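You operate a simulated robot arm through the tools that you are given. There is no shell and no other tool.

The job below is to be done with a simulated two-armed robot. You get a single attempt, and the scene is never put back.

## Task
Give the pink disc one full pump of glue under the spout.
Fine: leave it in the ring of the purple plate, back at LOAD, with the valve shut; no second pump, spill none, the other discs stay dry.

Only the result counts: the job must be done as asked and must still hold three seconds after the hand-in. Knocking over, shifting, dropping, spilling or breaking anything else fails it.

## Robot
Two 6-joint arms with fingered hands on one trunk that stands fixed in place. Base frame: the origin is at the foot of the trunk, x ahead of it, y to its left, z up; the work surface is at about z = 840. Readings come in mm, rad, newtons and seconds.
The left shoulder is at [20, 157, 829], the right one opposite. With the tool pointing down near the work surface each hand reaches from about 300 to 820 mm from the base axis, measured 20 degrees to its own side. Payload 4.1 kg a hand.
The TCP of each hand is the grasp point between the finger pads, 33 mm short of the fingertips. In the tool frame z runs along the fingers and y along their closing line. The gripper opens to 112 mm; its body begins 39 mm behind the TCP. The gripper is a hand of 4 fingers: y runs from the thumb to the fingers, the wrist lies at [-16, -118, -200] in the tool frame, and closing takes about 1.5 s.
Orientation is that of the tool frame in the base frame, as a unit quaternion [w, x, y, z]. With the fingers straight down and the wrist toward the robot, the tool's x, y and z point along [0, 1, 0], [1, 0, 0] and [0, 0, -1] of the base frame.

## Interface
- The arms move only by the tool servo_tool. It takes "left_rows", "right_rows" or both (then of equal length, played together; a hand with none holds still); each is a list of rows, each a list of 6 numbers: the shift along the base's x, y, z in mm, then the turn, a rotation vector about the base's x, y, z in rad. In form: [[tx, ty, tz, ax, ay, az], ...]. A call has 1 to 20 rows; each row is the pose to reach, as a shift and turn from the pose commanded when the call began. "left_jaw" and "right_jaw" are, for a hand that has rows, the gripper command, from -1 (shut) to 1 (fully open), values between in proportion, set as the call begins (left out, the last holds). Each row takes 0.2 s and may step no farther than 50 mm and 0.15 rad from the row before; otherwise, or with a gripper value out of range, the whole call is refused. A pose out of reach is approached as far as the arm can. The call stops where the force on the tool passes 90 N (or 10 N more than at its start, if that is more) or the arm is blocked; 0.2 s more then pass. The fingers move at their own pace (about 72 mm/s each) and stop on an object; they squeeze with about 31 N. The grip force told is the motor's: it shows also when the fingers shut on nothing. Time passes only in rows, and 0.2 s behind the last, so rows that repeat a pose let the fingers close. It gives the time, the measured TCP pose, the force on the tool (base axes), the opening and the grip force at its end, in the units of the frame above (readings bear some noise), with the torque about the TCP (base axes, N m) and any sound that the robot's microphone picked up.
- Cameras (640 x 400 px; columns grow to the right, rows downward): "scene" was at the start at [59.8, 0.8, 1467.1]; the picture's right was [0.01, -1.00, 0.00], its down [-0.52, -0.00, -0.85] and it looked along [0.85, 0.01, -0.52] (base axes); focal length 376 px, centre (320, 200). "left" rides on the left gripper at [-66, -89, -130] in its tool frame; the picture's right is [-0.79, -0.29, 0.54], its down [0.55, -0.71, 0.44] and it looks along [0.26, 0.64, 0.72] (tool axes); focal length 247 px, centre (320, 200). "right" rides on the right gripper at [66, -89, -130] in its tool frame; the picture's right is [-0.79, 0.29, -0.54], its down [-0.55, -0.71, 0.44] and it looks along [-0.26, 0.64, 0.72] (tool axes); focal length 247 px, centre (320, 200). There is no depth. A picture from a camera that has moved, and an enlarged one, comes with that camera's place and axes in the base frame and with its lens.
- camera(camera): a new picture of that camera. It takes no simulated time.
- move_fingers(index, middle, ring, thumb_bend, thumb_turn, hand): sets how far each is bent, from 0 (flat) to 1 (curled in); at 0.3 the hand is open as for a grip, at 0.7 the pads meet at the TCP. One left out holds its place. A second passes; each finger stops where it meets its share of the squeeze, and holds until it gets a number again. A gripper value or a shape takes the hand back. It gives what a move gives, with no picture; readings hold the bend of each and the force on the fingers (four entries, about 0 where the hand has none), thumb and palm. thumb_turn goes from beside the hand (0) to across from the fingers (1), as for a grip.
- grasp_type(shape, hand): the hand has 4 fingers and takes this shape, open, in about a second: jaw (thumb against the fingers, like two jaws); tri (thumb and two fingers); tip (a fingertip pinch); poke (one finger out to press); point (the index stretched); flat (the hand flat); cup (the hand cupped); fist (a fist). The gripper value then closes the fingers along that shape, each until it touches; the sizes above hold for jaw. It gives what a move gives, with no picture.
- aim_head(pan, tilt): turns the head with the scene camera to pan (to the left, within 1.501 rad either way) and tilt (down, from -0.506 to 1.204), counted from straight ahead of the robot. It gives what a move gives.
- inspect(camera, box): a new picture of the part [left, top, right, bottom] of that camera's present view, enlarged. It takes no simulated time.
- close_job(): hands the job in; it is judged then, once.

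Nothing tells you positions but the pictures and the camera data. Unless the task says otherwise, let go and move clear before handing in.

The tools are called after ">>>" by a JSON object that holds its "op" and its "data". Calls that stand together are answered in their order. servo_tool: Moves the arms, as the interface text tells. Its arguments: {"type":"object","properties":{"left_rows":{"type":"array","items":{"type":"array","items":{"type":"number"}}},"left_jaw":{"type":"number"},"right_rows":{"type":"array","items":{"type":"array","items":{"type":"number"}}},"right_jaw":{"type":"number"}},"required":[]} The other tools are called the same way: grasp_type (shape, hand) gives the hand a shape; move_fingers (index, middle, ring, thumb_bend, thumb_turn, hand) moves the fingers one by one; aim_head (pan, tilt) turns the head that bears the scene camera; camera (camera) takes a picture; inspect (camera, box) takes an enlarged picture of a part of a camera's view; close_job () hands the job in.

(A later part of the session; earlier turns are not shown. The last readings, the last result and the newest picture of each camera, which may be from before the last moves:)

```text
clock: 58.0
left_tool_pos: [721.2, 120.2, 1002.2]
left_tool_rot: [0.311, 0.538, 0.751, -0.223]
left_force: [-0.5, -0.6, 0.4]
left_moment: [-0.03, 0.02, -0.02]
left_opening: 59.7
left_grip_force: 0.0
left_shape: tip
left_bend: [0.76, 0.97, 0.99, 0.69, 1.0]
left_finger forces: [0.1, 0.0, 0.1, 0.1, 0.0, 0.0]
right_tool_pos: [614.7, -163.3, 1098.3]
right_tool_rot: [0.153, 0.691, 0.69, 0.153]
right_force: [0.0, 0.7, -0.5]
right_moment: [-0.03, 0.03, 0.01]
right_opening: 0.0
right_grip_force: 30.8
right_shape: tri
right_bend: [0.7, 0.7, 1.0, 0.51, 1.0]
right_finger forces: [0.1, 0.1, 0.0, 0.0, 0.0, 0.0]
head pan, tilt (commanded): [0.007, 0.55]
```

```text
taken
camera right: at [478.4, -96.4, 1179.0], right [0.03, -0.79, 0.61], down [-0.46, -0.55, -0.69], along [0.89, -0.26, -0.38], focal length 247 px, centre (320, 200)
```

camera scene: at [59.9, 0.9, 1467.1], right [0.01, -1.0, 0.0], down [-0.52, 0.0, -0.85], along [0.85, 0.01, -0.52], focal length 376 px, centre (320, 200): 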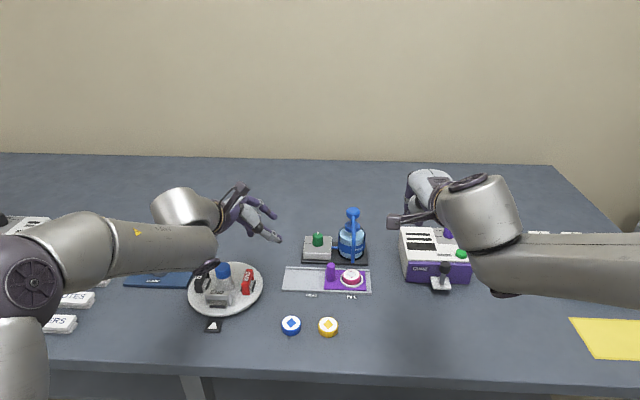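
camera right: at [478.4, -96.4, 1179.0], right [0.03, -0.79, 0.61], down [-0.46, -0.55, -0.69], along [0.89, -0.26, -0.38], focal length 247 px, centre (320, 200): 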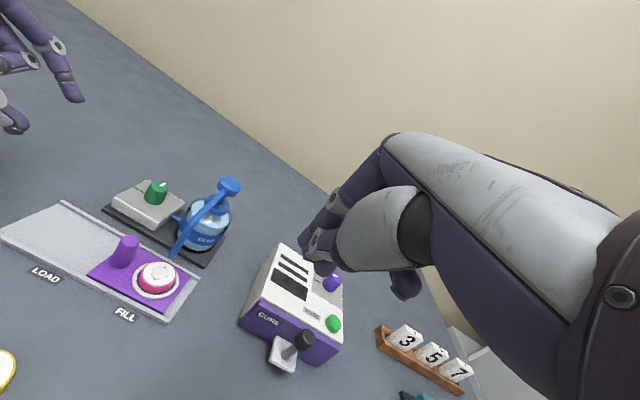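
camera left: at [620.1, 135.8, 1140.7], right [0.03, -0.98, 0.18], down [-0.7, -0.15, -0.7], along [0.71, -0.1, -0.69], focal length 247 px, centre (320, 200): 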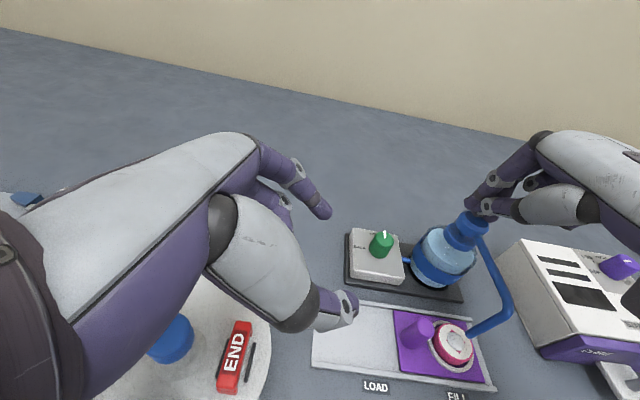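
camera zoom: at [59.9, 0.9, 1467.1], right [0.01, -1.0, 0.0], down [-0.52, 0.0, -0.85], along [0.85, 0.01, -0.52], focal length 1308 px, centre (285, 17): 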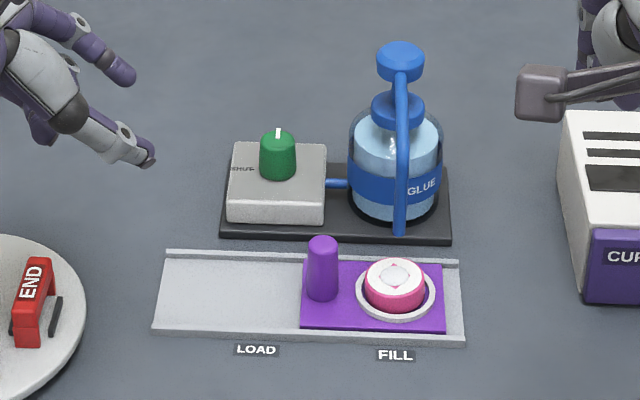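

The pump sprang back up and the glue stayed on the pink disc. Now I'll shut the valve: the left hand goes back to the knob, stopping just short to verify, while the right hand moves further clear.

>>> {"op": "servo_tool", "data": {"left_rows": [[17, -12, -15, 0, 0, 0.055], [35, -25, -29, 0, 0, 0.11], [52, -37, -44, 0, 0, 0.11], [69, -49, -58, 0, 0, 0.11], [75, -62, -72, 0, 0, 0.11], [81, -75, -86, 0, 0, 0.11], [84, -81.5, -94, 0, 0, 0.11], [84, -81.5, -94, 0, 0, 0.11]], "right_rows": [[-14, -5, 9, 0, 0.06, 0], [-28, -10, 18, 0, 0.12, 0], [-42, -15, 27, 0, 0.18, 0], [-56, -20, 36, 0, 0.24, 0], [-70, -25, 45, 0, 0.3, 0], [-84, -30, 54, 0, 0.36, 0], [-98, -34, 62, 0, 0.436, 0], [-104, -36, 67, 0, 0.436, 0]]}}

>>> {"op": "inspect", "data": {"camera": "left", "box": [270, 150, 430, 330]}}

>>> {"op": "inspect", "data": {"camera": "right", "box": [110, 60, 290, 220]}}

```text
clock: 59.8
left_tool_pos: [803.3, 41.8, 909.5]
left_tool_rot: [0.323, 0.495, 0.78, -0.206]
left_force: [-1.1, 0.0, 0.5]
left_moment: [-0.01, -0.01, 0.02]
left_opening: 59.7
left_grip_force: 0.0
left_shape: tip
left_bend: [0.76, 0.97, 0.99, 0.69, 1.0]
left_finger forces: [0.1, 0.1, 0.0, 0.0, 0.1, 0.0]
left hand out of reach, approached as far as the arm can: row 1, 2
right_tool_pos: [507.8, -199.2, 1167.9]
right_tool_rot: [-0.001, 0.707, 0.707, -0.001]
right_force: [-0.5, 0.1, -0.2]
right_moment: [-0.01, 0.01, -0.01]
right_opening: 0.0
right_grip_force: 31.4
right_shape: tri
right_bend: [0.7, 0.7, 1.0, 0.51, 1.0]
right_finger forces: [0.1, 0.0, 0.0, 0.1, 0.1, 0.1]
head pan, tilt (commanded): [0.007, 0.55]
```

```text
2.22 times, centred on (350, 240) of left
camera zoom: at [704.2, 45.3, 1047.5], right [0.14, -0.97, 0.18], down [-0.68, -0.23, -0.7], along [0.72, -0.02, -0.69], focal length 549 px, centre (253, 111)
```

zoom: 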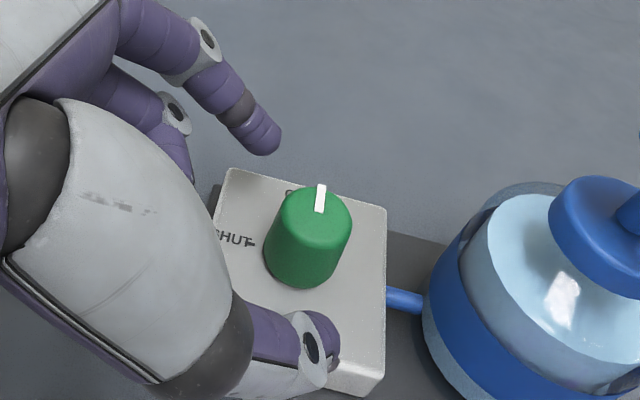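

```text
2.50 times, centred on (200, 140) of right
camera zoom: at [417.9, -132.6, 1297.8], right [0.29, -0.79, 0.54], down [-0.71, -0.55, -0.43], along [0.64, -0.26, -0.72], focal length 617 px, centre (620, 350)
```

zoom: 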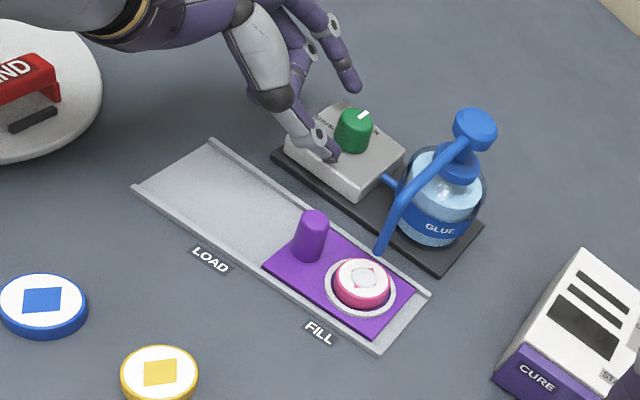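

>>> {"op": "servo_tool", "data": {"left_rows": [[1.5, -4, -4, 0, 0, 0], [3, -8, -7.5, 0, 0, 0], [3, -8, -7.5, 0, 0, 0]]}}

>>> {"op": "servo_tool", "data": {"left_rows": [[0, 0, 0, 0, 0, 0], [0, 0, 0, 0, 0, 0], [0, 0, 0, 0, 0, 0], [0, 0, 0, 0, 0, 0], [0, 0, 0, 0, 0, 0]], "left_jaw": -1}}

>>> {"op": "inspect", "data": {"camera": "left", "box": [270, 150, 430, 330]}}

```text
clock: 60.6
left_tool_pos: [805.8, 33.2, 901.7]
left_tool_rot: [0.323, 0.495, 0.78, -0.206]
left_force: [0.0, -0.2, -0.6]
left_moment: [0.02, -0.01, -0.03]
left_opening: 59.5
left_grip_force: 0.1
left_shape: tip
left_bend: [0.76, 0.97, 0.99, 0.69, 1.0]
left_finger forces: [0.0, 0.1, 0.0, 0.0, 0.0, 0.0]
right_tool_pos: [507.2, -198.7, 1167.7]
right_tool_rot: [0.0, 0.707, 0.707, 0.0]
right_force: [-0.3, -0.3, 0.4]
right_moment: [0.0, -0.03, 0.03]
right_opening: 0.1
right_grip_force: 31.0
right_shape: tri
right_bend: [0.7, 0.7, 1.0, 0.51, 1.0]
right_finger forces: [0.0, 0.1, 0.0, 0.0, 0.0, 0.1]
head pan, tilt (commanded): [0.007, 0.55]
```

```text
clock: 61.8
left_tool_pos: [806.0, 32.4, 903.1]
left_tool_rot: [0.322, 0.496, 0.78, -0.205]
left_force: [0.4, 0.3, 0.5]
left_moment: [-0.09, 0.1, 0.13]
left_opening: 19.7
left_grip_force: 30.9
left_shape: tip
left_bend: [0.74, 1.0, 1.0, 0.74, 1.0]
left_finger forces: [27.8, 0.0, 0.0, 0.0, 26.3, 0.1]
right_tool_pos: [508.9, -199.8, 1168.5]
right_tool_rot: [0.0, 0.707, 0.707, 0.0]
right_force: [0.5, -0.7, 0.2]
right_moment: [-0.01, -0.03, 0.0]
right_opening: 0.1
right_grip_force: 30.3
right_shape: tri
right_bend: [0.7, 0.7, 1.0, 0.51, 1.0]
right_finger forces: [0.0, 0.0, 0.0, 0.1, 0.0, 0.0]
head pan, tilt (commanded): [0.007, 0.55]
```

```text
2.22 times, centred on (350, 240) of left
camera zoom: at [706.0, 36.2, 1039.9], right [0.14, -0.97, 0.18], down [-0.68, -0.23, -0.7], along [0.72, -0.02, -0.69], focal length 549 px, centre (253, 111)
```

zoom: 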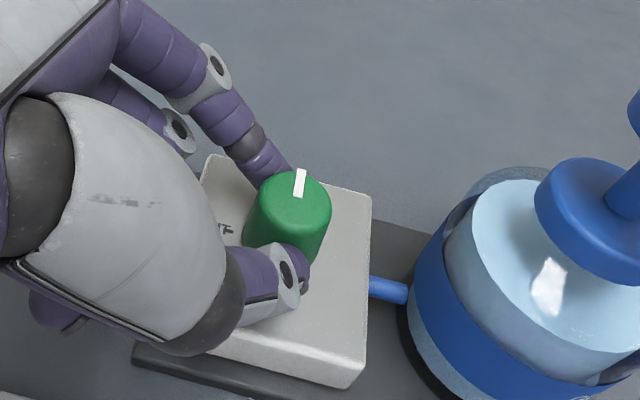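

Gripped evenly. Now I'll turn counter-clockwise toward SHUT.

>>> {"op": "servo_tool", "data": {"left_rows": [[-2.55, -1.45, 0, 0, 0, 0.12], [-4.92, -3.2, 0, 0, 0, 0.24], [-7.06, -5.21, 0, 0, 0, 0.36], [-8.94, -7.48, 0, 0, 0, 0.48], [-10.53, -9.94, 0, 0, 0, 0.6], [-11.83, -12.58, 0, 0, 0, 0.72], [-11.83, -12.58, 0, 0, 0, 0.72]]}}

>>> {"op": "inspect", "data": {"camera": "left", "box": [270, 150, 430, 330]}}

>>> {"op": "inspect", "data": {"camera": "right", "box": [110, 60, 290, 220]}}

```text
clock: 63.4
left_tool_pos: [794.6, 20.9, 902.6]
left_tool_rot: [0.375, 0.19, 0.904, -0.079]
left_force: [-0.6, -1.6, 5.5]
left_moment: [-0.24, 0.01, -0.08]
left_opening: 19.6
left_grip_force: 31.0
left_shape: tip
left_bend: [0.74, 1.0, 1.0, 0.75, 1.0]
left_finger forces: [25.8, 0.0, 0.1, 0.0, 29.9, 0.0]
right_tool_pos: [507.2, -199.0, 1167.8]
right_tool_rot: [0.0, 0.707, 0.707, 0.0]
right_force: [-0.3, -0.1, -0.3]
right_moment: [0.04, 0.03, -0.02]
right_opening: 0.5
right_grip_force: 31.5
right_shape: tri
right_bend: [0.7, 0.7, 1.0, 0.51, 1.0]
right_finger forces: [0.1, 0.0, 0.1, 0.0, 0.0, 0.1]
head pan, tilt (commanded): [0.007, 0.55]
```

```text
2.22 times, centred on (350, 240) of left
camera zoom: at [717.2, -43.4, 1039.9], right [0.75, -0.64, 0.18], down [-0.36, -0.62, -0.7], along [0.56, 0.46, -0.69], focal length 549 px, centre (253, 111)
```

zoom: 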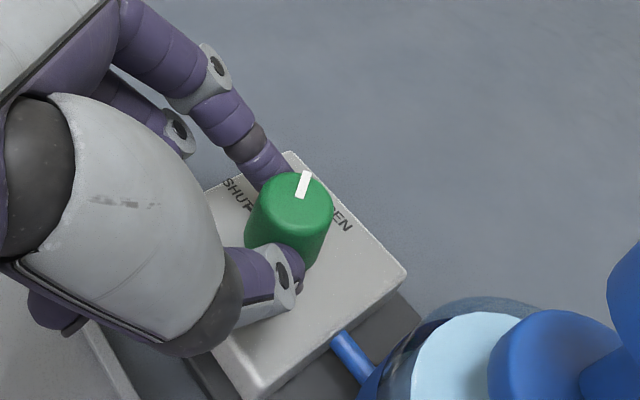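

```text
2.50 times, centred on (200, 140) of right
camera zoom: at [417.9, -132.7, 1297.7], right [0.29, -0.79, 0.54], down [-0.71, -0.55, -0.44], along [0.64, -0.26, -0.72], focal length 617 px, centre (620, 350)
```

zoom: 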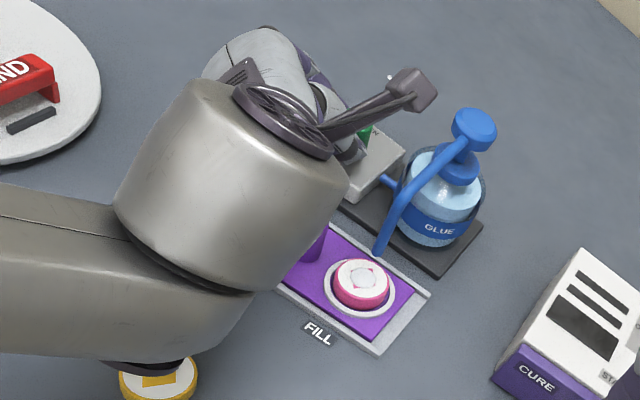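

The pointer turned about 35° toward SHUT. I'll regrip and continue.

>>> {"op": "servo_tool", "data": {"left_rows": [[0, 0, 0, 0, 0, 0], [0, 0, 0, 0, 0, 0], [0, 0, 0, 0, 0, 0], [0, 0, 0, 0, 0, 0], [0, 0, 0, 0, 0, 0], [1.3, 2.64, 0, 0, 0, -0.12], [2.89, 5.1, 0, 0, 0, -0.24], [4.77, 7.37, 0, 0, 0, -0.36], [6.91, 9.38, 0, 0, 0, -0.48], [9.28, 11.13, 0, 0, 0, -0.6], [11.83, 12.58, 0, 0, 0, -0.72], [11.83, 12.58, 0, 0, 0, -0.72]], "left_jaw": 0.07}}

>>> {"op": "inspect", "data": {"camera": "left", "box": [270, 150, 430, 330]}}

>>> {"op": "servo_tool", "data": {"left_rows": [[0, 0, 0, 0, 0, 0], [0, 0, 0, 0, 0, 0], [0, 0, 0, 0, 0, 0], [0, 0, 0, 0, 0, 0], [0, 0, 0, 0, 0, 0]], "left_jaw": -1}}

>>> {"op": "inspect", "data": {"camera": "left", "box": [270, 150, 430, 330]}}

```text
clock: 66.0
left_tool_pos: [806.3, 32.1, 900.4]
left_tool_rot: [0.323, 0.496, 0.779, -0.206]
left_force: [-0.4, 0.3, -0.1]
left_moment: [-0.01, 0.04, -0.03]
left_opening: 59.7
left_grip_force: 0.1
left_shape: tip
left_bend: [0.76, 0.97, 0.99, 0.69, 1.0]
left_finger forces: [0.1, 0.1, 0.0, 0.0, 0.1, 0.0]
right_tool_pos: [508.0, -199.9, 1168.1]
right_tool_rot: [0.001, 0.707, 0.708, 0.0]
right_force: [1.0, 0.8, 1.6]
right_moment: [0.02, 0.02, -0.01]
right_opening: 0.1
right_grip_force: 31.3
right_shape: tri
right_bend: [0.7, 0.7, 1.0, 0.51, 1.0]
right_finger forces: [0.1, 0.0, 0.0, 0.0, 0.0, 0.0]
head pan, tilt (commanded): [0.007, 0.55]
```

```text
2.22 times, centred on (350, 240) of left
camera zoom: at [706.4, 35.6, 1039.1], right [0.14, -0.97, 0.18], down [-0.68, -0.22, -0.7], along [0.72, -0.02, -0.69], focal length 549 px, centre (253, 111)
```

zoom: 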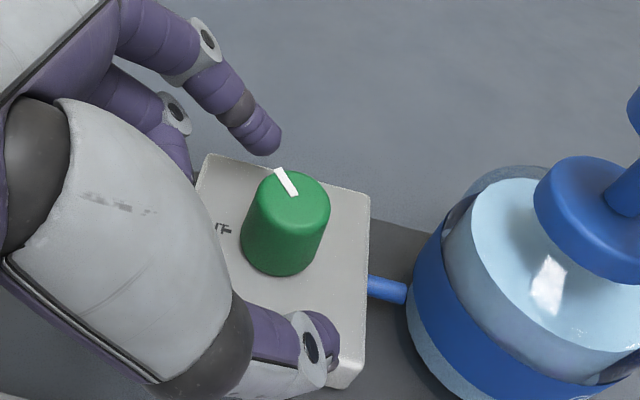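

```text
clock: 67.2
left_tool_pos: [806.8, 31.2, 902.0]
left_tool_rot: [0.323, 0.496, 0.78, -0.205]
left_force: [1.0, -0.5, 2.3]
left_moment: [-0.13, 0.15, 0.01]
left_opening: 20.2
left_grip_force: 31.7
left_shape: tip
left_bend: [0.74, 1.0, 1.0, 0.75, 1.0]
left_finger forces: [27.4, 0.0, 0.0, 0.0, 27.7, 0.0]
right_tool_pos: [508.7, -200.3, 1168.2]
right_tool_rot: [0.001, 0.707, 0.707, 0.0]
right_force: [0.3, 0.3, 0.0]
right_moment: [-0.02, 0.01, -0.01]
right_opening: 0.0
right_grip_force: 31.2
right_shape: tri
right_bend: [0.7, 0.7, 1.0, 0.51, 1.0]
right_finger forces: [0.0, 0.0, 0.0, 0.0, 0.0, 0.1]
head pan, tilt (commanded): [0.007, 0.55]
```

```text
2.22 times, centred on (350, 240) of left
camera zoom: at [706.4, 35.3, 1039.2], right [0.14, -0.97, 0.18], down [-0.68, -0.23, -0.7], along [0.72, -0.02, -0.69], focal length 549 px, centre (253, 111)
```

zoom: 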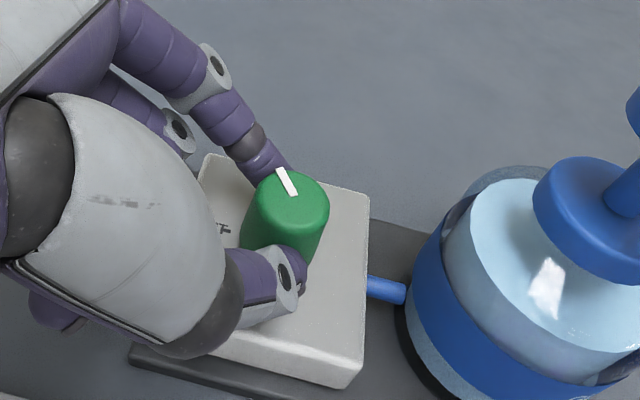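

>>> {"op": "servo_tool", "data": {"left_rows": [[-2.5, -1.4, 0, 0, 0, 0.12], [-4.8, -3.1, 0, 0, 0, 0.24], [-6.9, -5.0, 0, 0, 0, 0.36], [-8.7, -7.2, 0, 0, 0, 0.48], [-10.2, -9.5, 0, 0, 0, 0.6], [-11.5, -12.0, 0, 0, 0, 0.72], [-11.5, -12.0, 0, 0, 0, 0.72]]}}

>>> {"op": "inspect", "data": {"camera": "left", "box": [270, 150, 430, 330]}}

>>> {"op": "servo_tool", "data": {"left_rows": [[0, 0, 0, 0, 0, 0], [0, 0, 0, 0, 0, 0], [0, 0, 0, 0, 0, 0], [0, 0, 0, 0, 0, 0], [0, 0, 0, 0, 0, 0], [1.3, 2.5, 0, 0, 0, -0.12], [2.8, 4.8, 0, 0, 0, -0.24], [4.6, 7.0, 0, 0, 0, -0.36], [6.7, 8.9, 0, 0, 0, -0.48], [9.0, 10.6, 0, 0, 0, -0.6], [11.5, 12.0, 0, 0, 0, -0.72], [11.5, 12.0, 0, 0, 0, -0.72]], "left_jaw": 0.07}}

>>> {"op": "inspect", "data": {"camera": "left", "box": [270, 150, 430, 330]}}

>>> {"op": "inspect", "data": {"camera": "right", "box": [110, 60, 290, 220]}}

```text
clock: 68.8
left_tool_pos: [794.0, 19.4, 901.2]
left_tool_rot: [0.375, 0.189, 0.904, -0.078]
left_force: [6.6, -5.3, 3.7]
left_moment: [-0.24, -0.09, -0.09]
left_opening: 19.9
left_grip_force: 30.4
left_shape: tip
left_bend: [0.74, 1.0, 1.0, 0.75, 1.0]
left_finger forces: [26.6, 0.0, 0.0, 0.1, 28.0, 0.0]
right_tool_pos: [507.0, -199.1, 1168.3]
right_tool_rot: [0.0, 0.707, 0.707, 0.0]
right_force: [0.0, 0.8, -0.1]
right_moment: [-0.03, -0.01, -0.01]
right_opening: 0.0
right_grip_force: 31.6
right_shape: tri
right_bend: [0.7, 0.7, 1.0, 0.51, 1.0]
right_finger forces: [0.1, 0.1, 0.1, 0.1, 0.0, 0.0]
head pan, tilt (commanded): [0.007, 0.55]
```

```text
2.22 times, centred on (350, 240) of left
camera zoom: at [717.6, -43.1, 1038.9], right [0.75, -0.64, 0.18], down [-0.36, -0.62, -0.7], along [0.56, 0.46, -0.69], focal length 549 px, centre (253, 111)
```

zoom: 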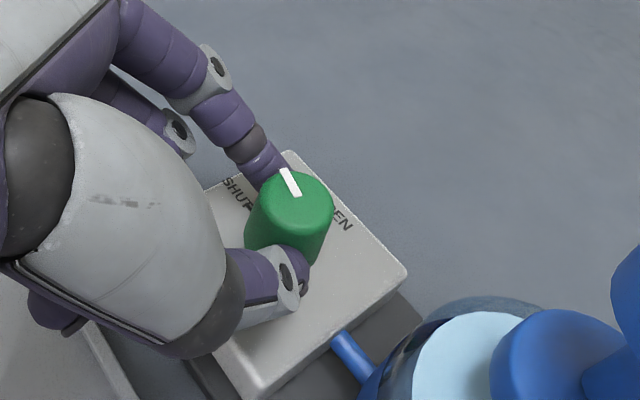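

```text
clock: 71.4
left_tool_pos: [806.8, 32.1, 900.5]
left_tool_rot: [0.323, 0.496, 0.779, -0.206]
left_force: [0.1, -0.5, 0.0]
left_moment: [-0.02, -0.02, 0.01]
left_opening: 59.5
left_grip_force: 0.0
left_shape: tip
left_bend: [0.76, 0.97, 0.99, 0.69, 1.0]
left_finger forces: [0.1, 0.0, 0.0, 0.1, 0.1, 0.0]
right_tool_pos: [507.1, -199.2, 1167.2]
right_tool_rot: [0.001, 0.707, 0.707, 0.001]
right_force: [0.6, -0.2, 0.1]
right_moment: [0.01, 0.02, 0.04]
right_opening: 0.1
right_grip_force: 30.7
right_shape: tri
right_bend: [0.7, 0.7, 1.0, 0.51, 1.0]
right_finger forces: [0.1, 0.0, 0.1, 0.1, 0.1, 0.0]
head pan, tilt (commanded): [0.007, 0.55]
```

```text
2.22 times, centred on (350, 240) of left
camera zoom: at [707.6, 36.3, 1038.5], right [0.14, -0.97, 0.18], down [-0.68, -0.23, -0.7], along [0.72, -0.03, -0.69], focal length 549 px, centre (253, 111)
```

zoom: 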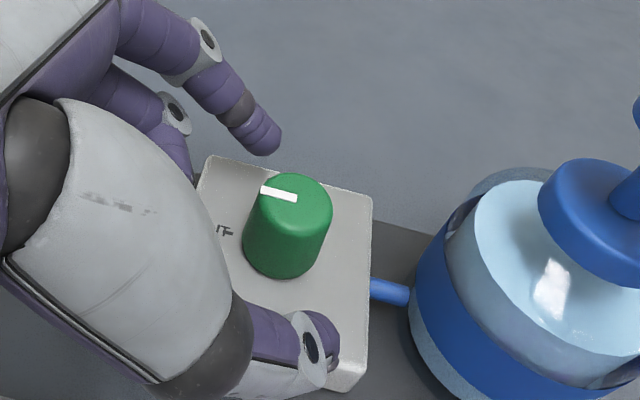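

```text
2.50 times, centred on (200, 140) of right
camera zoom: at [418.0, -132.7, 1297.7], right [0.29, -0.79, 0.54], down [-0.71, -0.55, -0.44], along [0.64, -0.26, -0.72], focal length 617 px, centre (620, 350)
```

zoom: 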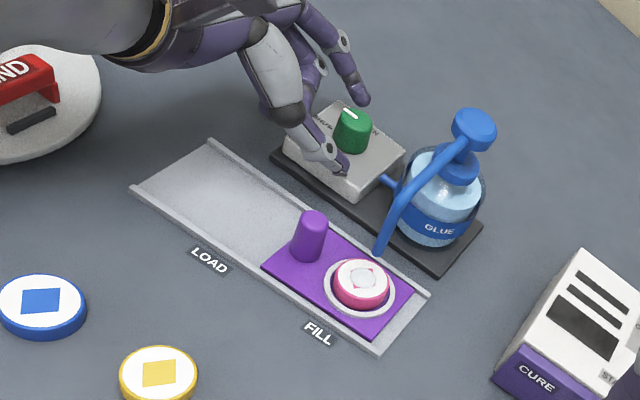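

The pointer is now within about 8° of SHUT. One more grip will finish it against the stop.

>>> {"op": "servo_tool", "data": {"left_rows": [[0, 0, 0, 0, 0, 0], [0, 0, 0, 0, 0, 0], [0, 0, 0, 0, 0, 0], [0, 0, 0, 0, 0, 0], [0, 0, 0, 0, 0, 0]], "left_jaw": -1}}

>>> {"op": "servo_tool", "data": {"left_rows": [[-1.7, -0.9, 0, 0, 0, 0.08], [-3.3, -1.9, 0, 0, 0, 0.16], [-4.8, -3.1, 0, 0, 0, 0.24], [-4.8, -3.1, 0, 0, 0, 0.24]]}}

>>> {"op": "inspect", "data": {"camera": "left", "box": [270, 150, 430, 330]}}

```text
clock: 72.6
left_tool_pos: [807.8, 32.1, 900.0]
left_tool_rot: [0.323, 0.496, 0.779, -0.205]
left_force: [-0.4, -1.7, 1.9]
left_moment: [-0.12, 0.17, 0.0]
left_opening: 20.4
left_grip_force: 30.5
left_shape: tip
left_bend: [0.74, 1.0, 1.0, 0.75, 1.0]
left_finger forces: [27.3, 0.0, 0.0, 0.1, 27.0, 0.0]
right_tool_pos: [507.4, -199.8, 1168.0]
right_tool_rot: [0.0, 0.707, 0.707, 0.0]
right_force: [-0.4, -0.1, -0.1]
right_moment: [0.01, -0.01, 0.04]
right_opening: 0.1
right_grip_force: 30.5
right_shape: tri
right_bend: [0.7, 0.7, 1.0, 0.51, 1.0]
right_finger forces: [0.0, 0.0, 0.0, 0.1, 0.0, 0.0]
head pan, tilt (commanded): [0.007, 0.55]
```

```text
clock: 73.6
left_tool_pos: [802.0, 29.1, 900.3]
left_tool_rot: [0.346, 0.399, 0.833, -0.164]
left_force: [1.7, -4.7, 8.5]
left_moment: [-0.28, 0.13, -0.15]
left_opening: 20.7
left_grip_force: 31.4
left_shape: tip
left_bend: [0.74, 1.0, 1.0, 0.76, 1.0]
left_finger forces: [26.4, 0.0, 0.0, 0.0, 31.1, 0.0]
right_tool_pos: [507.8, -198.8, 1167.7]
right_tool_rot: [0.0, 0.707, 0.707, 0.0]
right_force: [-0.5, 0.2, 0.3]
right_moment: [0.01, 0.0, -0.02]
right_opening: 0.1
right_grip_force: 32.0
right_shape: tri
right_bend: [0.7, 0.7, 1.0, 0.51, 1.0]
right_finger forces: [0.0, 0.0, 0.0, 0.0, 0.0, 0.0]
head pan, tilt (commanded): [0.007, 0.55]
```

```text
2.22 times, centred on (350, 240) of left
camera zoom: at [704.0, 8.6, 1038.6], right [0.37, -0.91, 0.18], down [-0.6, -0.38, -0.7], along [0.71, 0.15, -0.69], focal length 549 px, centre (253, 111)
```

zoom: 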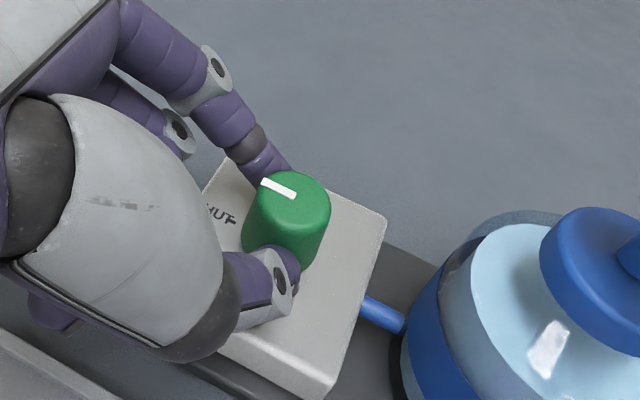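

>>> {"op": "servo_tool", "data": {"left_rows": [[-1.3, -1.2, 0, 0, 0, 0.07], [-2.4, -2.4, 0, 0, 0, 0.14], [-2.4, -2.4, 0, 0, 0, 0.14]]}}

>>> {"op": "inspect", "data": {"camera": "left", "box": [270, 150, 430, 330]}}

```text
clock: 74.4
left_tool_pos: [799.5, 27.2, 901.2]
left_tool_rot: [0.355, 0.34, 0.859, -0.141]
left_force: [4.6, -8.4, 9.5]
left_moment: [-0.31, 0.02, -0.33]
left_opening: 20.6
left_grip_force: 31.4
left_shape: tip
left_bend: [0.74, 1.0, 1.0, 0.77, 1.0]
left_finger forces: [27.3, 0.0, 0.0, 0.0, 30.0, 0.1]
right_tool_pos: [508.0, -199.1, 1168.1]
right_tool_rot: [0.001, 0.707, 0.707, 0.0]
right_force: [-0.1, -0.4, 0.3]
right_moment: [-0.01, 0.0, 0.0]
right_opening: 0.0
right_grip_force: 31.3
right_shape: tri
right_bend: [0.7, 0.7, 1.0, 0.51, 1.0]
right_finger forces: [0.0, 0.0, 0.0, 0.0, 0.0, 0.0]
head pan, tilt (commanded): [0.007, 0.55]
```

```text
2.22 times, centred on (350, 240) of left
camera zoom: at [704.9, -6.8, 1038.7], right [0.49, -0.85, 0.18], down [-0.55, -0.46, -0.7], along [0.68, 0.24, -0.69], focal length 549 px, centre (253, 111)
```

zoom: 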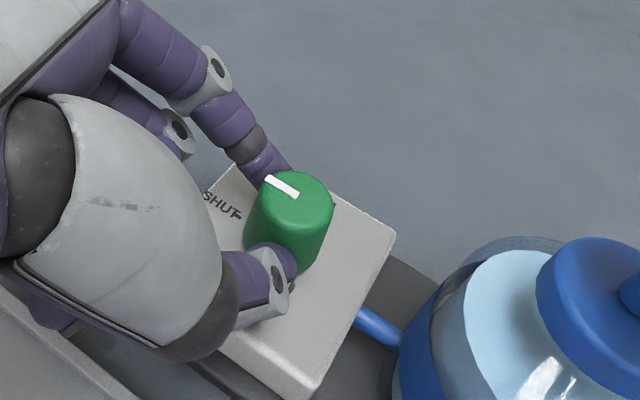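

The end stop is felt (0.33 N·m) with the pointer on SHUT. I'll release and back away along the tool axis.

>>> {"op": "servo_tool", "data": {"left_rows": [[0, 0, 0, 0, 0, 0], [0, 0, 0, 0, 0, 0], [0, 0, 0, 0, 0, 0], [0, 0, 0, 0, 0, 0], [-8, 7, 11, 0, 0, 0], [-18, 17, 24, 0, 0, 0], [-31, 29, 42, 0, 0, 0], [-45, 38, 65, 0, 0, 0], [-60, 43, 84, 0, 0, 0], [-60, 43, 84, 0, 0, 0]], "left_jaw": 0.07}}

>>> {"op": "inspect", "data": {"camera": "left", "box": [280, 150, 480, 330]}}

>>> {"op": "inspect", "data": {"camera": "right", "box": [110, 60, 290, 220]}}

>>> {"op": "camera", "data": {"camera": "scene"}}

```text
clock: 76.6
left_tool_pos: [737.7, 72.7, 986.3]
left_tool_rot: [0.356, 0.339, 0.859, -0.141]
left_force: [-0.6, 1.1, -0.7]
left_moment: [-0.01, 0.02, -0.01]
left_opening: 59.6
left_grip_force: 0.0
left_shape: tip
left_bend: [0.76, 0.97, 0.99, 0.69, 1.0]
left_finger forces: [0.0, 0.1, 0.0, 0.1, 0.1, 0.1]
right_tool_pos: [508.2, -200.2, 1169.4]
right_tool_rot: [0.001, 0.706, 0.708, 0.001]
right_force: [0.1, 0.2, -0.4]
right_moment: [0.0, 0.0, 0.02]
right_opening: 0.0
right_grip_force: 30.5
right_shape: tri
right_bend: [0.7, 0.7, 1.0, 0.51, 1.0]
right_finger forces: [0.1, 0.1, 0.0, 0.0, 0.0, 0.0]
head pan, tilt (commanded): [0.007, 0.55]
```

```text
2.22 times, centred on (380, 240) of left
camera zoom: at [644.2, 39.2, 1123.8], right [0.49, -0.85, 0.18], down [-0.55, -0.46, -0.7], along [0.68, 0.25, -0.69], focal length 549 px, centre (187, 111)
```

zoom: 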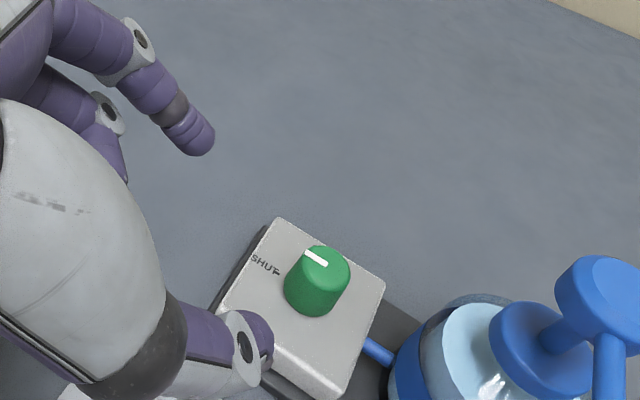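

```text
2.50 times, centred on (200, 140) of right
camera zoom: at [418.1, -132.7, 1297.7], right [0.29, -0.79, 0.54], down [-0.71, -0.55, -0.44], along [0.64, -0.26, -0.72], focal length 617 px, centre (620, 350)
```

zoom: 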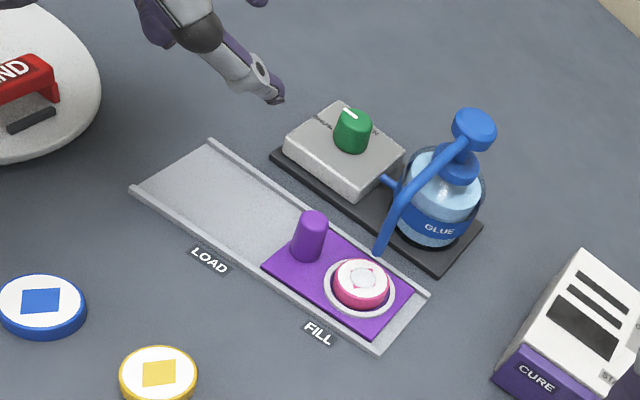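

```text
taken
camera scene: at [59.9, 0.8, 1467.1], right [0.01, -1.0, 0.0], down [-0.52, 0.0, -0.85], along [0.85, 0.01, -0.52], focal length 376 px, centre (320, 200)
```

scene: 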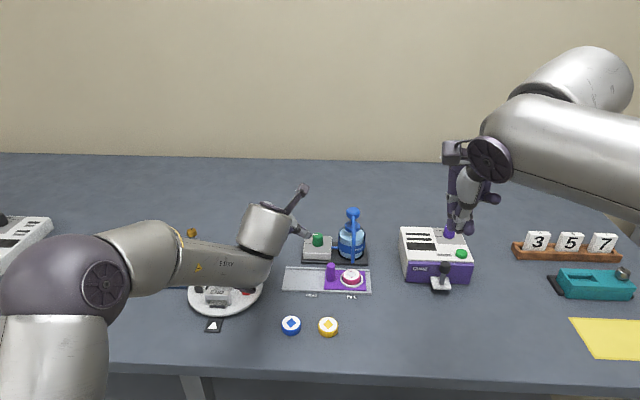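

The valve is shut and nothing else has moved. Now I'll turn the left hand back to the peg-gripping orientation above the plate.

>>> {"op": "servo_tool", "data": {"left_rows": [[-3, -5, 3, 0, 0, -0.117], [-6, -10, 6, 0, 0, -0.234], [-10, -15, 8, 0, 0, -0.351], [-13, -20, 8, 0, 0, -0.468], [-17, -25, 8, 0, 0, -0.585], [-20, -29, 8, 0, 0, -0.702], [-22.7, -32.7, 8, 0, 0, -0.818], [-22.7, -32.7, 8, 0, 0, -0.818]]}}

>>> {"op": "servo_tool", "data": {"left_rows": [[0, 0, 0, 0.13, 0, 0], [0, 0, 0, 0.262, 0, 0], [0, 0, 0, 0.262, 0, 0]]}}

>>> {"op": "grasp_type", "data": {"shape": "tri", "hand": "left"}}

>>> {"op": "servo_tool", "data": {"left_rows": [[0, 0, 0, 0, 0, 0], [0, 0, 0, 0, 0, 0], [0, 0, 0, 0, 0, 0], [0, 0, 0, 0, 0, 0], [0, 0, 0, 0, 0, 0]], "left_jaw": -0.1}}

>>> {"op": "camera", "data": {"camera": "left"}}

>>> {"op": "inspect", "data": {"camera": "right", "box": [80, 40, 260, 200]}}

```text
clock: 78.4
left_tool_pos: [715.3, 38.0, 993.5]
left_tool_rot: [0.271, 0.654, 0.653, -0.27]
left_force: [-0.9, -0.4, 0.1]
left_moment: [0.0, 0.01, 0.0]
left_opening: 59.2
left_grip_force: 0.0
left_shape: tip
left_bend: [0.76, 0.97, 0.99, 0.69, 1.0]
left_finger forces: [0.0, 0.0, 0.0, 0.1, 0.0, 0.1]
left hand out of reach, approached as far as the arm can: row 4, 5
right_tool_pos: [508.2, -198.3, 1166.8]
right_tool_rot: [0.001, 0.707, 0.707, 0.0]
right_force: [-0.9, 1.1, 0.3]
right_moment: [0.03, 0.02, 0.01]
right_opening: 0.3
right_grip_force: 31.4
right_shape: tri
right_bend: [0.7, 0.7, 1.0, 0.51, 1.0]
right_finger forces: [0.0, 0.0, 0.0, 0.0, 0.0, 0.0]
head pan, tilt (commanded): [0.007, 0.55]
```

```text
clock: 79.2
left_tool_pos: [712.1, 50.4, 986.0]
left_tool_rot: [0.199, 0.683, 0.675, -0.195]
left_force: [0.2, 0.3, 0.2]
left_moment: [-0.01, 0.01, 0.01]
left_opening: 59.6
left_grip_force: 0.1
left_shape: tip
left_bend: [0.76, 0.97, 0.99, 0.69, 1.0]
left_finger forces: [0.1, 0.0, 0.0, 0.0, 0.0, 0.1]
left hand out of reach, approached as far as the arm can: row 2, 3
right_tool_pos: [508.2, -199.8, 1167.1]
right_tool_rot: [0.0, 0.707, 0.707, 0.0]
right_force: [-1.0, -0.7, -0.5]
right_moment: [-0.02, -0.01, 0.01]
right_opening: 0.1
right_grip_force: 31.0
right_shape: tri
right_bend: [0.7, 0.7, 1.0, 0.51, 1.0]
right_finger forces: [0.0, 0.0, 0.0, 0.1, 0.0, 0.0]
head pan, tilt (commanded): [0.007, 0.55]
```

```text
clock: 80.1
left_tool_pos: [711.6, 49.4, 985.3]
left_tool_rot: [0.2, 0.682, 0.676, -0.195]
left_force: [0.3, -0.5, 0.3]
left_moment: [-0.02, -0.01, 0.0]
left_opening: 112.0
left_grip_force: 0.1
left_shape: tri
left_bend: [0.3, 0.3, 0.99, 0.3, 0.98]
left_finger forces: [0.1, 0.0, 0.1, 0.0, 0.1, 0.0]
right_tool_pos: [507.5, -199.7, 1168.8]
right_tool_rot: [0.0, 0.707, 0.707, 0.0]
right_force: [0.7, -0.9, 0.0]
right_moment: [-0.03, 0.02, -0.01]
right_opening: 0.0
right_grip_force: 31.6
right_shape: tri
right_bend: [0.7, 0.7, 1.0, 0.51, 1.0]
right_finger forces: [0.1, 0.1, 0.0, 0.0, 0.0, 0.0]
head pan, tilt (commanded): [0.007, 0.55]
```

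```text
clock: 81.3
left_tool_pos: [712.5, 50.1, 987.1]
left_tool_rot: [0.2, 0.683, 0.675, -0.196]
left_force: [0.4, -0.3, 1.3]
left_moment: [-0.02, 0.0, 0.0]
left_opening: 50.8
left_grip_force: 0.0
left_shape: tri
left_bend: [0.76, 0.46, 0.99, 0.71, 1.0]
left_finger forces: [0.0, 0.1, 0.0, 0.1, 0.0, 0.0]
right_tool_pos: [508.1, -198.9, 1167.7]
right_tool_rot: [-0.001, 0.707, 0.707, 0.0]
right_force: [0.1, -0.6, -0.3]
right_moment: [0.01, 0.0, 0.0]
right_opening: 0.0
right_grip_force: 31.1
right_shape: tri
right_bend: [0.7, 0.7, 1.0, 0.51, 1.0]
right_finger forces: [0.0, 0.0, 0.0, 0.1, 0.0, 0.0]
head pan, tilt (commanded): [0.007, 0.55]
```

```text
taken
camera left: at [622.3, 65.0, 1129.2], right [-0.29, -0.96, -0.03], down [-0.7, 0.24, -0.67], along [0.65, -0.17, -0.74], focal length 247 px, centre (320, 200)
```

left: 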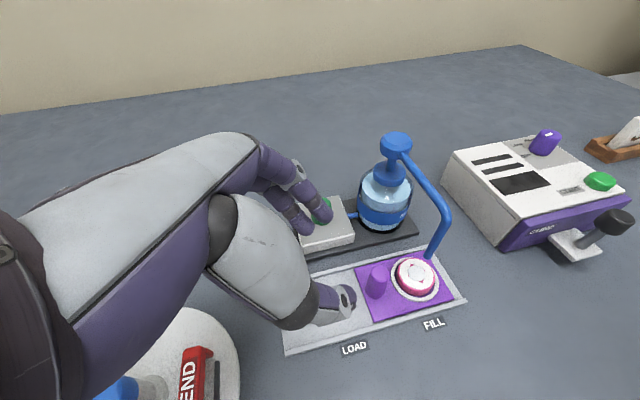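

```text
2.50 times, centred on (170, 120) of right
camera zoom: at [418.0, -132.7, 1297.7], right [0.29, -0.79, 0.54], down [-0.71, -0.55, -0.44], along [0.64, -0.26, -0.72], focal length 617 px, centre (695, 400)
```

zoom: 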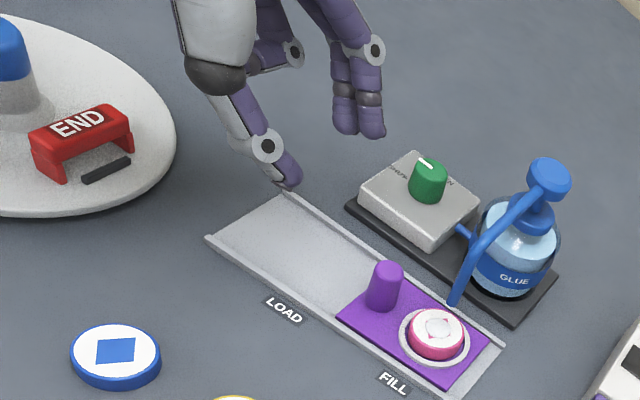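

The hand is near an awkward wrist configuration and slightly off its commanded pose. I'll move to above the peg (staying high) and check where it settles.

>>> {"op": "servo_tool", "data": {"left_rows": [[0, -15, -8, 0, 0, 0], [0, -30, -16, 0, 0, 0], [0, -45, -24, 0, 0, 0], [0, -51, -30, 0, 0, 0], [0, -51, -30, 0, 0, 0]]}}

>>> {"op": "inspect", "data": {"camera": "left", "box": [240, 150, 460, 320]}}

>>> {"op": "inspect", "data": {"camera": "right", "box": [80, 40, 260, 200]}}

```text
clock: 82.5
left_tool_pos: [707.8, 41.1, 946.1]
left_tool_rot: [0.184, 0.683, 0.682, -0.184]
left_force: [-0.2, 0.4, -0.8]
left_moment: [0.03, 0.01, 0.0]
left_opening: 50.7
left_grip_force: 0.0
left_shape: tri
left_bend: [0.76, 0.46, 0.99, 0.71, 1.0]
left_finger forces: [0.0, 0.1, 0.0, 0.0, 0.1, 0.0]
left hand out of reach, approached as far as the arm can: row 1, 2, 3, 4, 5
right_tool_pos: [507.7, -198.8, 1167.2]
right_tool_rot: [0.0, 0.707, 0.707, 0.0]
right_force: [0.2, 0.2, -0.2]
right_moment: [-0.03, 0.0, 0.0]
right_opening: 0.1
right_grip_force: 31.2
right_shape: tri
right_bend: [0.7, 0.7, 1.0, 0.51, 1.0]
right_finger forces: [0.0, 0.0, 0.0, 0.0, 0.0, 0.0]
head pan, tilt (commanded): [0.007, 0.55]
```

```text
2.35 times, centred on (350, 235) of left
camera zoom: at [620.0, 50.0, 1090.1], right [-0.29, -0.95, -0.07], down [-0.71, 0.26, -0.66], along [0.64, -0.14, -0.75], focal length 581 px, centre (249, 118)
```

zoom: 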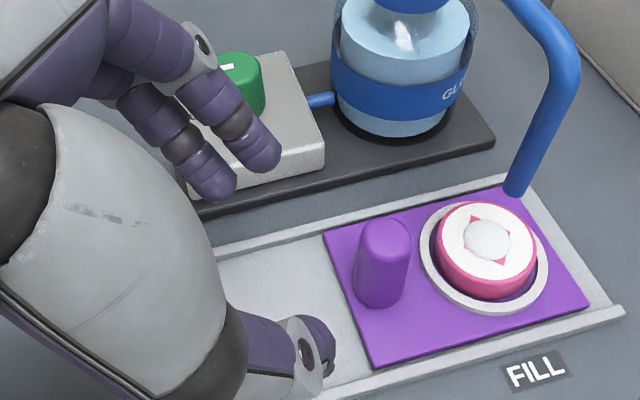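

```text
2.50 times, centred on (170, 120) of right
camera zoom: at [418.1, -132.7, 1297.7], right [0.29, -0.79, 0.54], down [-0.71, -0.55, -0.44], along [0.64, -0.26, -0.72], focal length 617 px, centre (695, 400)
```

zoom: 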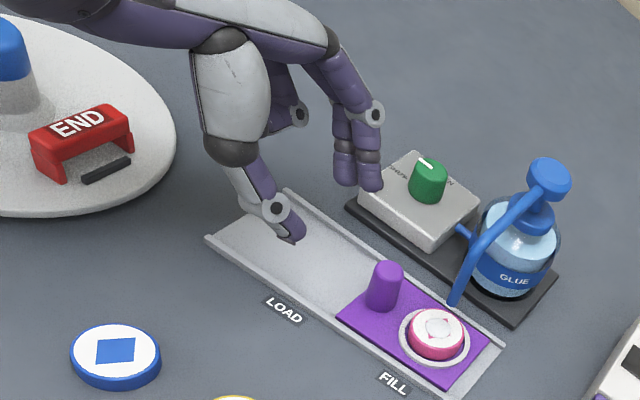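

>>> {"op": "camera", "data": {"camera": "scene"}}

```text
taken
camera scene: at [59.8, 0.8, 1467.1], right [0.01, -1.0, 0.0], down [-0.52, 0.0, -0.85], along [0.85, 0.01, -0.52], focal length 376 px, centre (320, 200)
```

scene: 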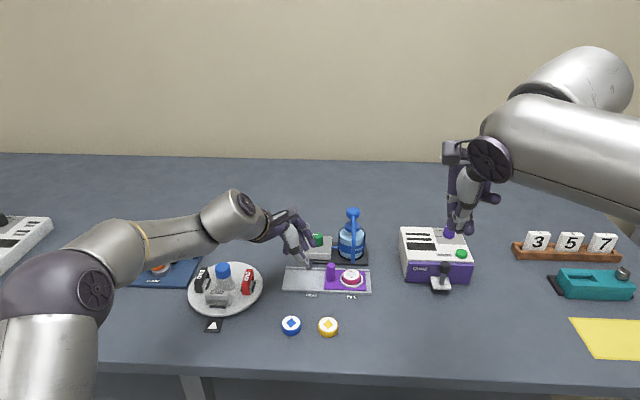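

The wrist chain has straightened into a singular pose. I'll back off up and toward the robot, where the arm is better bent, then re-approach the way that worked before.

>>> {"op": "servo_tool", "data": {"left_rows": [[0, 10, 20, 0, 0, 0], [-15, 30, 40, 0, 0, 0], [-45, 50, 55, 0, 0, 0], [-80, 70, 65, 0, 0, 0], [-115, 90, 75, 0, 0, 0], [-150, 100, 80, 0, 0, 0], [-150, 100, 80, 0, 0, 0], [-150, 100, 80, 0, 0, 0]]}}

>>> {"op": "camera", "data": {"camera": "scene"}}

```text
clock: 84.3
left_tool_pos: [554.5, 138.9, 1024.6]
left_tool_rot: [0.182, 0.683, 0.683, -0.183]
left_force: [-0.1, -0.7, -0.3]
left_moment: [0.0, -0.02, 0.0]
left_opening: 50.8
left_grip_force: 0.0
left_shape: tri
left_bend: [0.76, 0.46, 0.99, 0.71, 1.0]
left_finger forces: [0.1, 0.0, 0.0, 0.1, 0.0, 0.0]
left hand out of reach, approached as far as the arm can: row 1
right_tool_pos: [508.1, -200.1, 1167.5]
right_tool_rot: [0.0, 0.707, 0.707, -0.001]
right_force: [-0.1, 0.1, -0.6]
right_moment: [-0.03, 0.0, 0.01]
right_opening: 0.3
right_grip_force: 30.7
right_shape: tri
right_bend: [0.7, 0.7, 1.0, 0.51, 1.0]
right_finger forces: [0.1, 0.0, 0.0, 0.0, 0.1, 0.0]
head pan, tilt (commanded): [0.007, 0.55]
```

```text
taken
camera scene: at [59.8, 0.8, 1467.1], right [0.01, -1.0, 0.0], down [-0.52, 0.0, -0.85], along [0.85, 0.01, -0.52], focal length 376 px, centre (320, 200)
```

scene: 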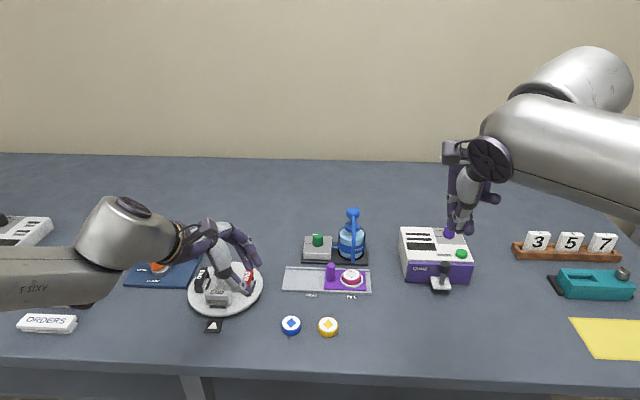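

The arm is properly bent again. I'll re-approach along the earlier good route, over the LOAD side first.

>>> {"op": "servo_tool", "data": {"left_rows": [[36, -8, -7, 0, 0, 0], [72, -16, -13, 0, 0, 0], [108, -24, -20, 0, 0, 0], [144, -32, -26, 0, 0, 0], [144, -32, -26, 0, 0, 0]]}}

>>> {"op": "camera", "data": {"camera": "scene"}}

```text
clock: 85.5
left_tool_pos: [698.0, 105.2, 997.7]
left_tool_rot: [0.182, 0.683, 0.683, -0.183]
left_force: [-0.8, 0.1, 0.4]
left_moment: [-0.03, -0.02, 0.03]
left_opening: 50.7
left_grip_force: 0.0
left_shape: tri
left_bend: [0.76, 0.46, 0.99, 0.71, 1.0]
left_finger forces: [0.0, 0.0, 0.0, 0.0, 0.1, 0.0]
right_tool_pos: [507.6, -199.8, 1168.8]
right_tool_rot: [0.0, 0.707, 0.707, 0.0]
right_force: [-0.3, -0.3, -0.2]
right_moment: [-0.01, -0.03, 0.05]
right_opening: 0.0
right_grip_force: 31.5
right_shape: tri
right_bend: [0.7, 0.7, 1.0, 0.51, 1.0]
right_finger forces: [0.0, 0.1, 0.0, 0.1, 0.0, 0.0]
head pan, tilt (commanded): [0.007, 0.55]
```

```text
taken
camera scene: at [59.7, 0.8, 1467.1], right [0.01, -1.0, 0.0], down [-0.52, 0.0, -0.85], along [0.85, 0.01, -0.52], focal length 376 px, centre (320, 200)
```

scene: 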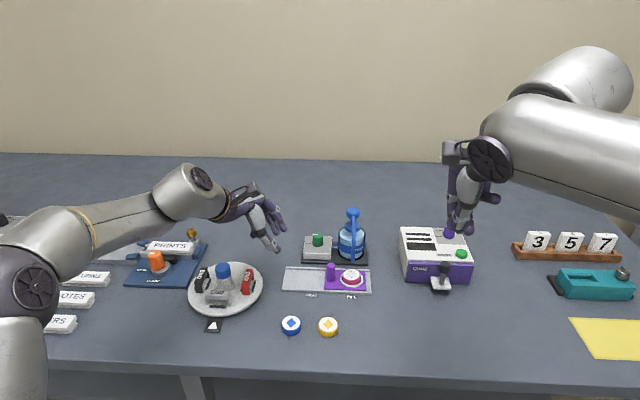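

The wrist came back in a flipped configuration that can't reach this pose at 30° tilt. It did reach it at 45° tilt, so I'll use that tilt for the peg and move above it carefully.

>>> {"op": "servo_tool", "data": {"left_rows": [[4, -14, -1, -0.13, 0, 0], [8, -32, -3, -0.262, 0, 0], [13, -52, -6, -0.262, 0, 0], [17, -70, -10, -0.262, 0, 0], [17, -85, -22, -0.262, 0, 0], [17, -100, -36, -0.262, 0, 0], [17, -100, -36, -0.262, 0, 0]]}}

>>> {"op": "inspect", "data": {"camera": "left", "box": [240, 150, 460, 320]}}

>>> {"op": "inspect", "data": {"camera": "right", "box": [80, 40, 260, 200]}}

```text
clock: 87.1
left_tool_pos: [718.0, 8.8, 961.2]
left_tool_rot: [0.271, 0.653, 0.653, -0.271]
left_force: [-0.1, 0.6, -0.5]
left_moment: [-0.01, 0.01, -0.05]
left_opening: 50.6
left_grip_force: 0.0
left_shape: tri
left_bend: [0.76, 0.46, 0.99, 0.71, 1.0]
left_finger forces: [0.0, 0.0, 0.1, 0.1, 0.0, 0.2]
right_tool_pos: [508.2, -197.6, 1168.0]
right_tool_rot: [0.0, 0.707, 0.707, 0.0]
right_force: [0.5, 0.0, -0.1]
right_moment: [-0.01, 0.04, 0.01]
right_opening: 0.1
right_grip_force: 31.2
right_shape: tri
right_bend: [0.7, 0.7, 1.0, 0.51, 1.0]
right_finger forces: [0.1, 0.1, 0.0, 0.0, 0.1, 0.0]
head pan, tilt (commanded): [0.007, 0.55]
```

```text
2.35 times, centred on (350, 235) of left
camera zoom: at [628.5, 53.6, 1099.1], right [-0.29, -0.94, 0.18], down [-0.71, 0.08, -0.7], along [0.64, -0.33, -0.69], focal length 581 px, centre (249, 118)
```

zoom: 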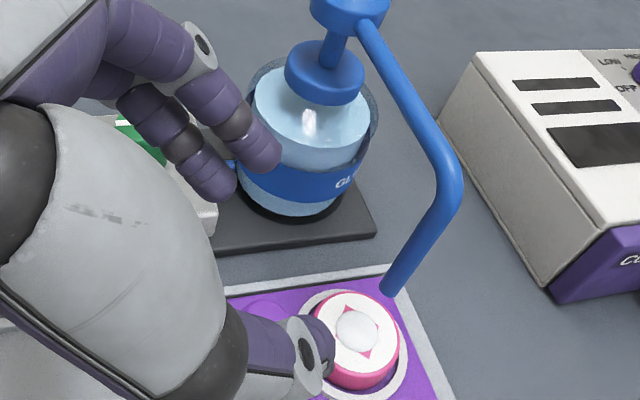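

```text
2.50 times, centred on (170, 120) of right
camera zoom: at [418.0, -132.6, 1297.7], right [0.29, -0.79, 0.54], down [-0.71, -0.55, -0.44], along [0.64, -0.26, -0.72], focal length 617 px, centre (695, 400)
```

zoom: 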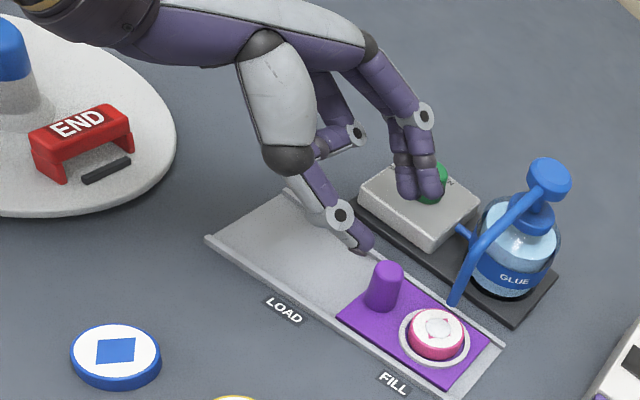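

Reached without trouble. The fingers are above the peg at (714,-20), so I'll descend around it while staying clear of the disc and spout.

>>> {"op": "servo_tool", "data": {"left_rows": [[-3, -9, -8, 0, 0, 0], [-3, -17.3, -20, 0, 0, 0], [-3, -17.3, -34, 0, 0, 0], [-3, -17.3, -46, 0, 0, 0], [-3, -17.3, -46, 0, 0, 0]]}}

>>> {"op": "inspect", "data": {"camera": "left", "box": [240, 150, 460, 320]}}

>>> {"op": "inspect", "data": {"camera": "right", "box": [130, 80, 260, 200]}}

>>> {"op": "inspect", "data": {"camera": "scene", "box": [250, 190, 390, 310]}}

```text
clock: 88.3
left_tool_pos: [714.9, -8.0, 915.5]
left_tool_rot: [0.271, 0.653, 0.653, -0.271]
left_force: [-0.2, 0.9, 0.1]
left_moment: [0.0, 0.0, -0.02]
left_opening: 50.5
left_grip_force: 0.1
left_shape: tri
left_bend: [0.76, 0.46, 0.99, 0.71, 1.0]
left_finger forces: [0.0, 0.1, 0.1, 0.0, 0.0, 0.0]
right_tool_pos: [508.3, -198.7, 1165.8]
right_tool_rot: [-0.001, 0.707, 0.707, -0.001]
right_force: [-0.1, -0.3, 0.2]
right_moment: [0.02, -0.02, -0.01]
right_opening: 0.0
right_grip_force: 31.0
right_shape: tri
right_bend: [0.7, 0.7, 1.0, 0.51, 1.0]
right_finger forces: [0.0, 0.0, 0.1, 0.0, 0.0, 0.0]
head pan, tilt (commanded): [0.007, 0.55]
```

```text
2.35 times, centred on (350, 235) of left
camera zoom: at [626.1, 37.6, 1053.2], right [-0.29, -0.94, 0.18], down [-0.71, 0.08, -0.7], along [0.64, -0.33, -0.69], focal length 581 px, centre (249, 118)
```

zoom: 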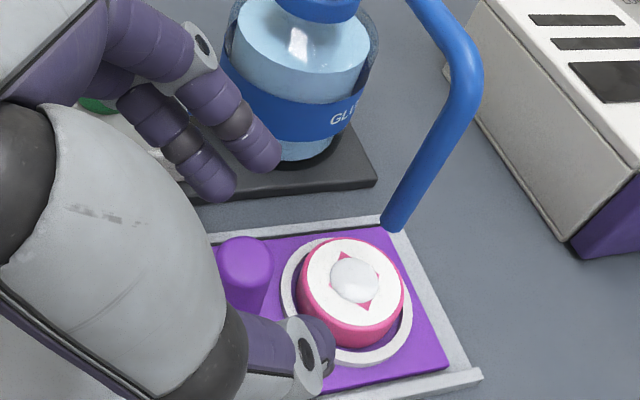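

```text
3.33 times, centred on (195, 140) of right
camera zoom: at [418.0, -132.6, 1297.7], right [0.29, -0.79, 0.54], down [-0.71, -0.55, -0.44], along [0.64, -0.26, -0.72], focal length 823 px, centre (737, 400)
```

zoom: 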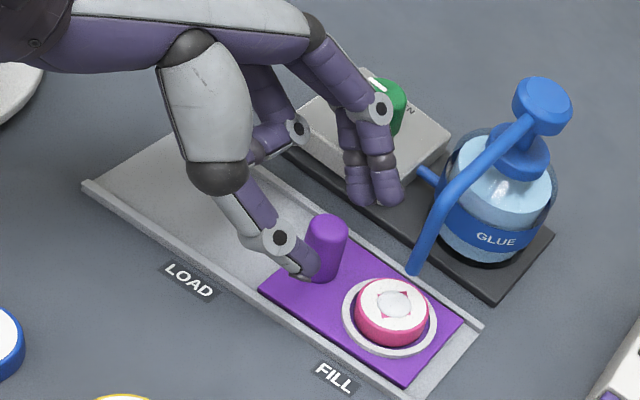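

```text
3.33 times, centred on (320, 250) of scene
camera zoom: at [59.8, 0.8, 1467.1], right [0.01, -1.0, 0.0], down [-0.52, 0.0, -0.85], along [0.85, 0.01, -0.52], focal length 1253 px, centre (320, 33)
```

zoom: 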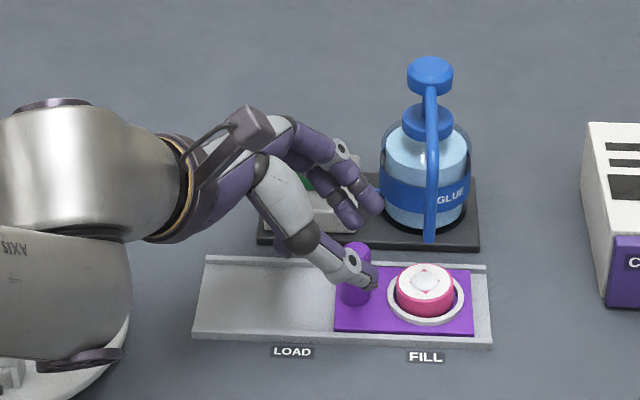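

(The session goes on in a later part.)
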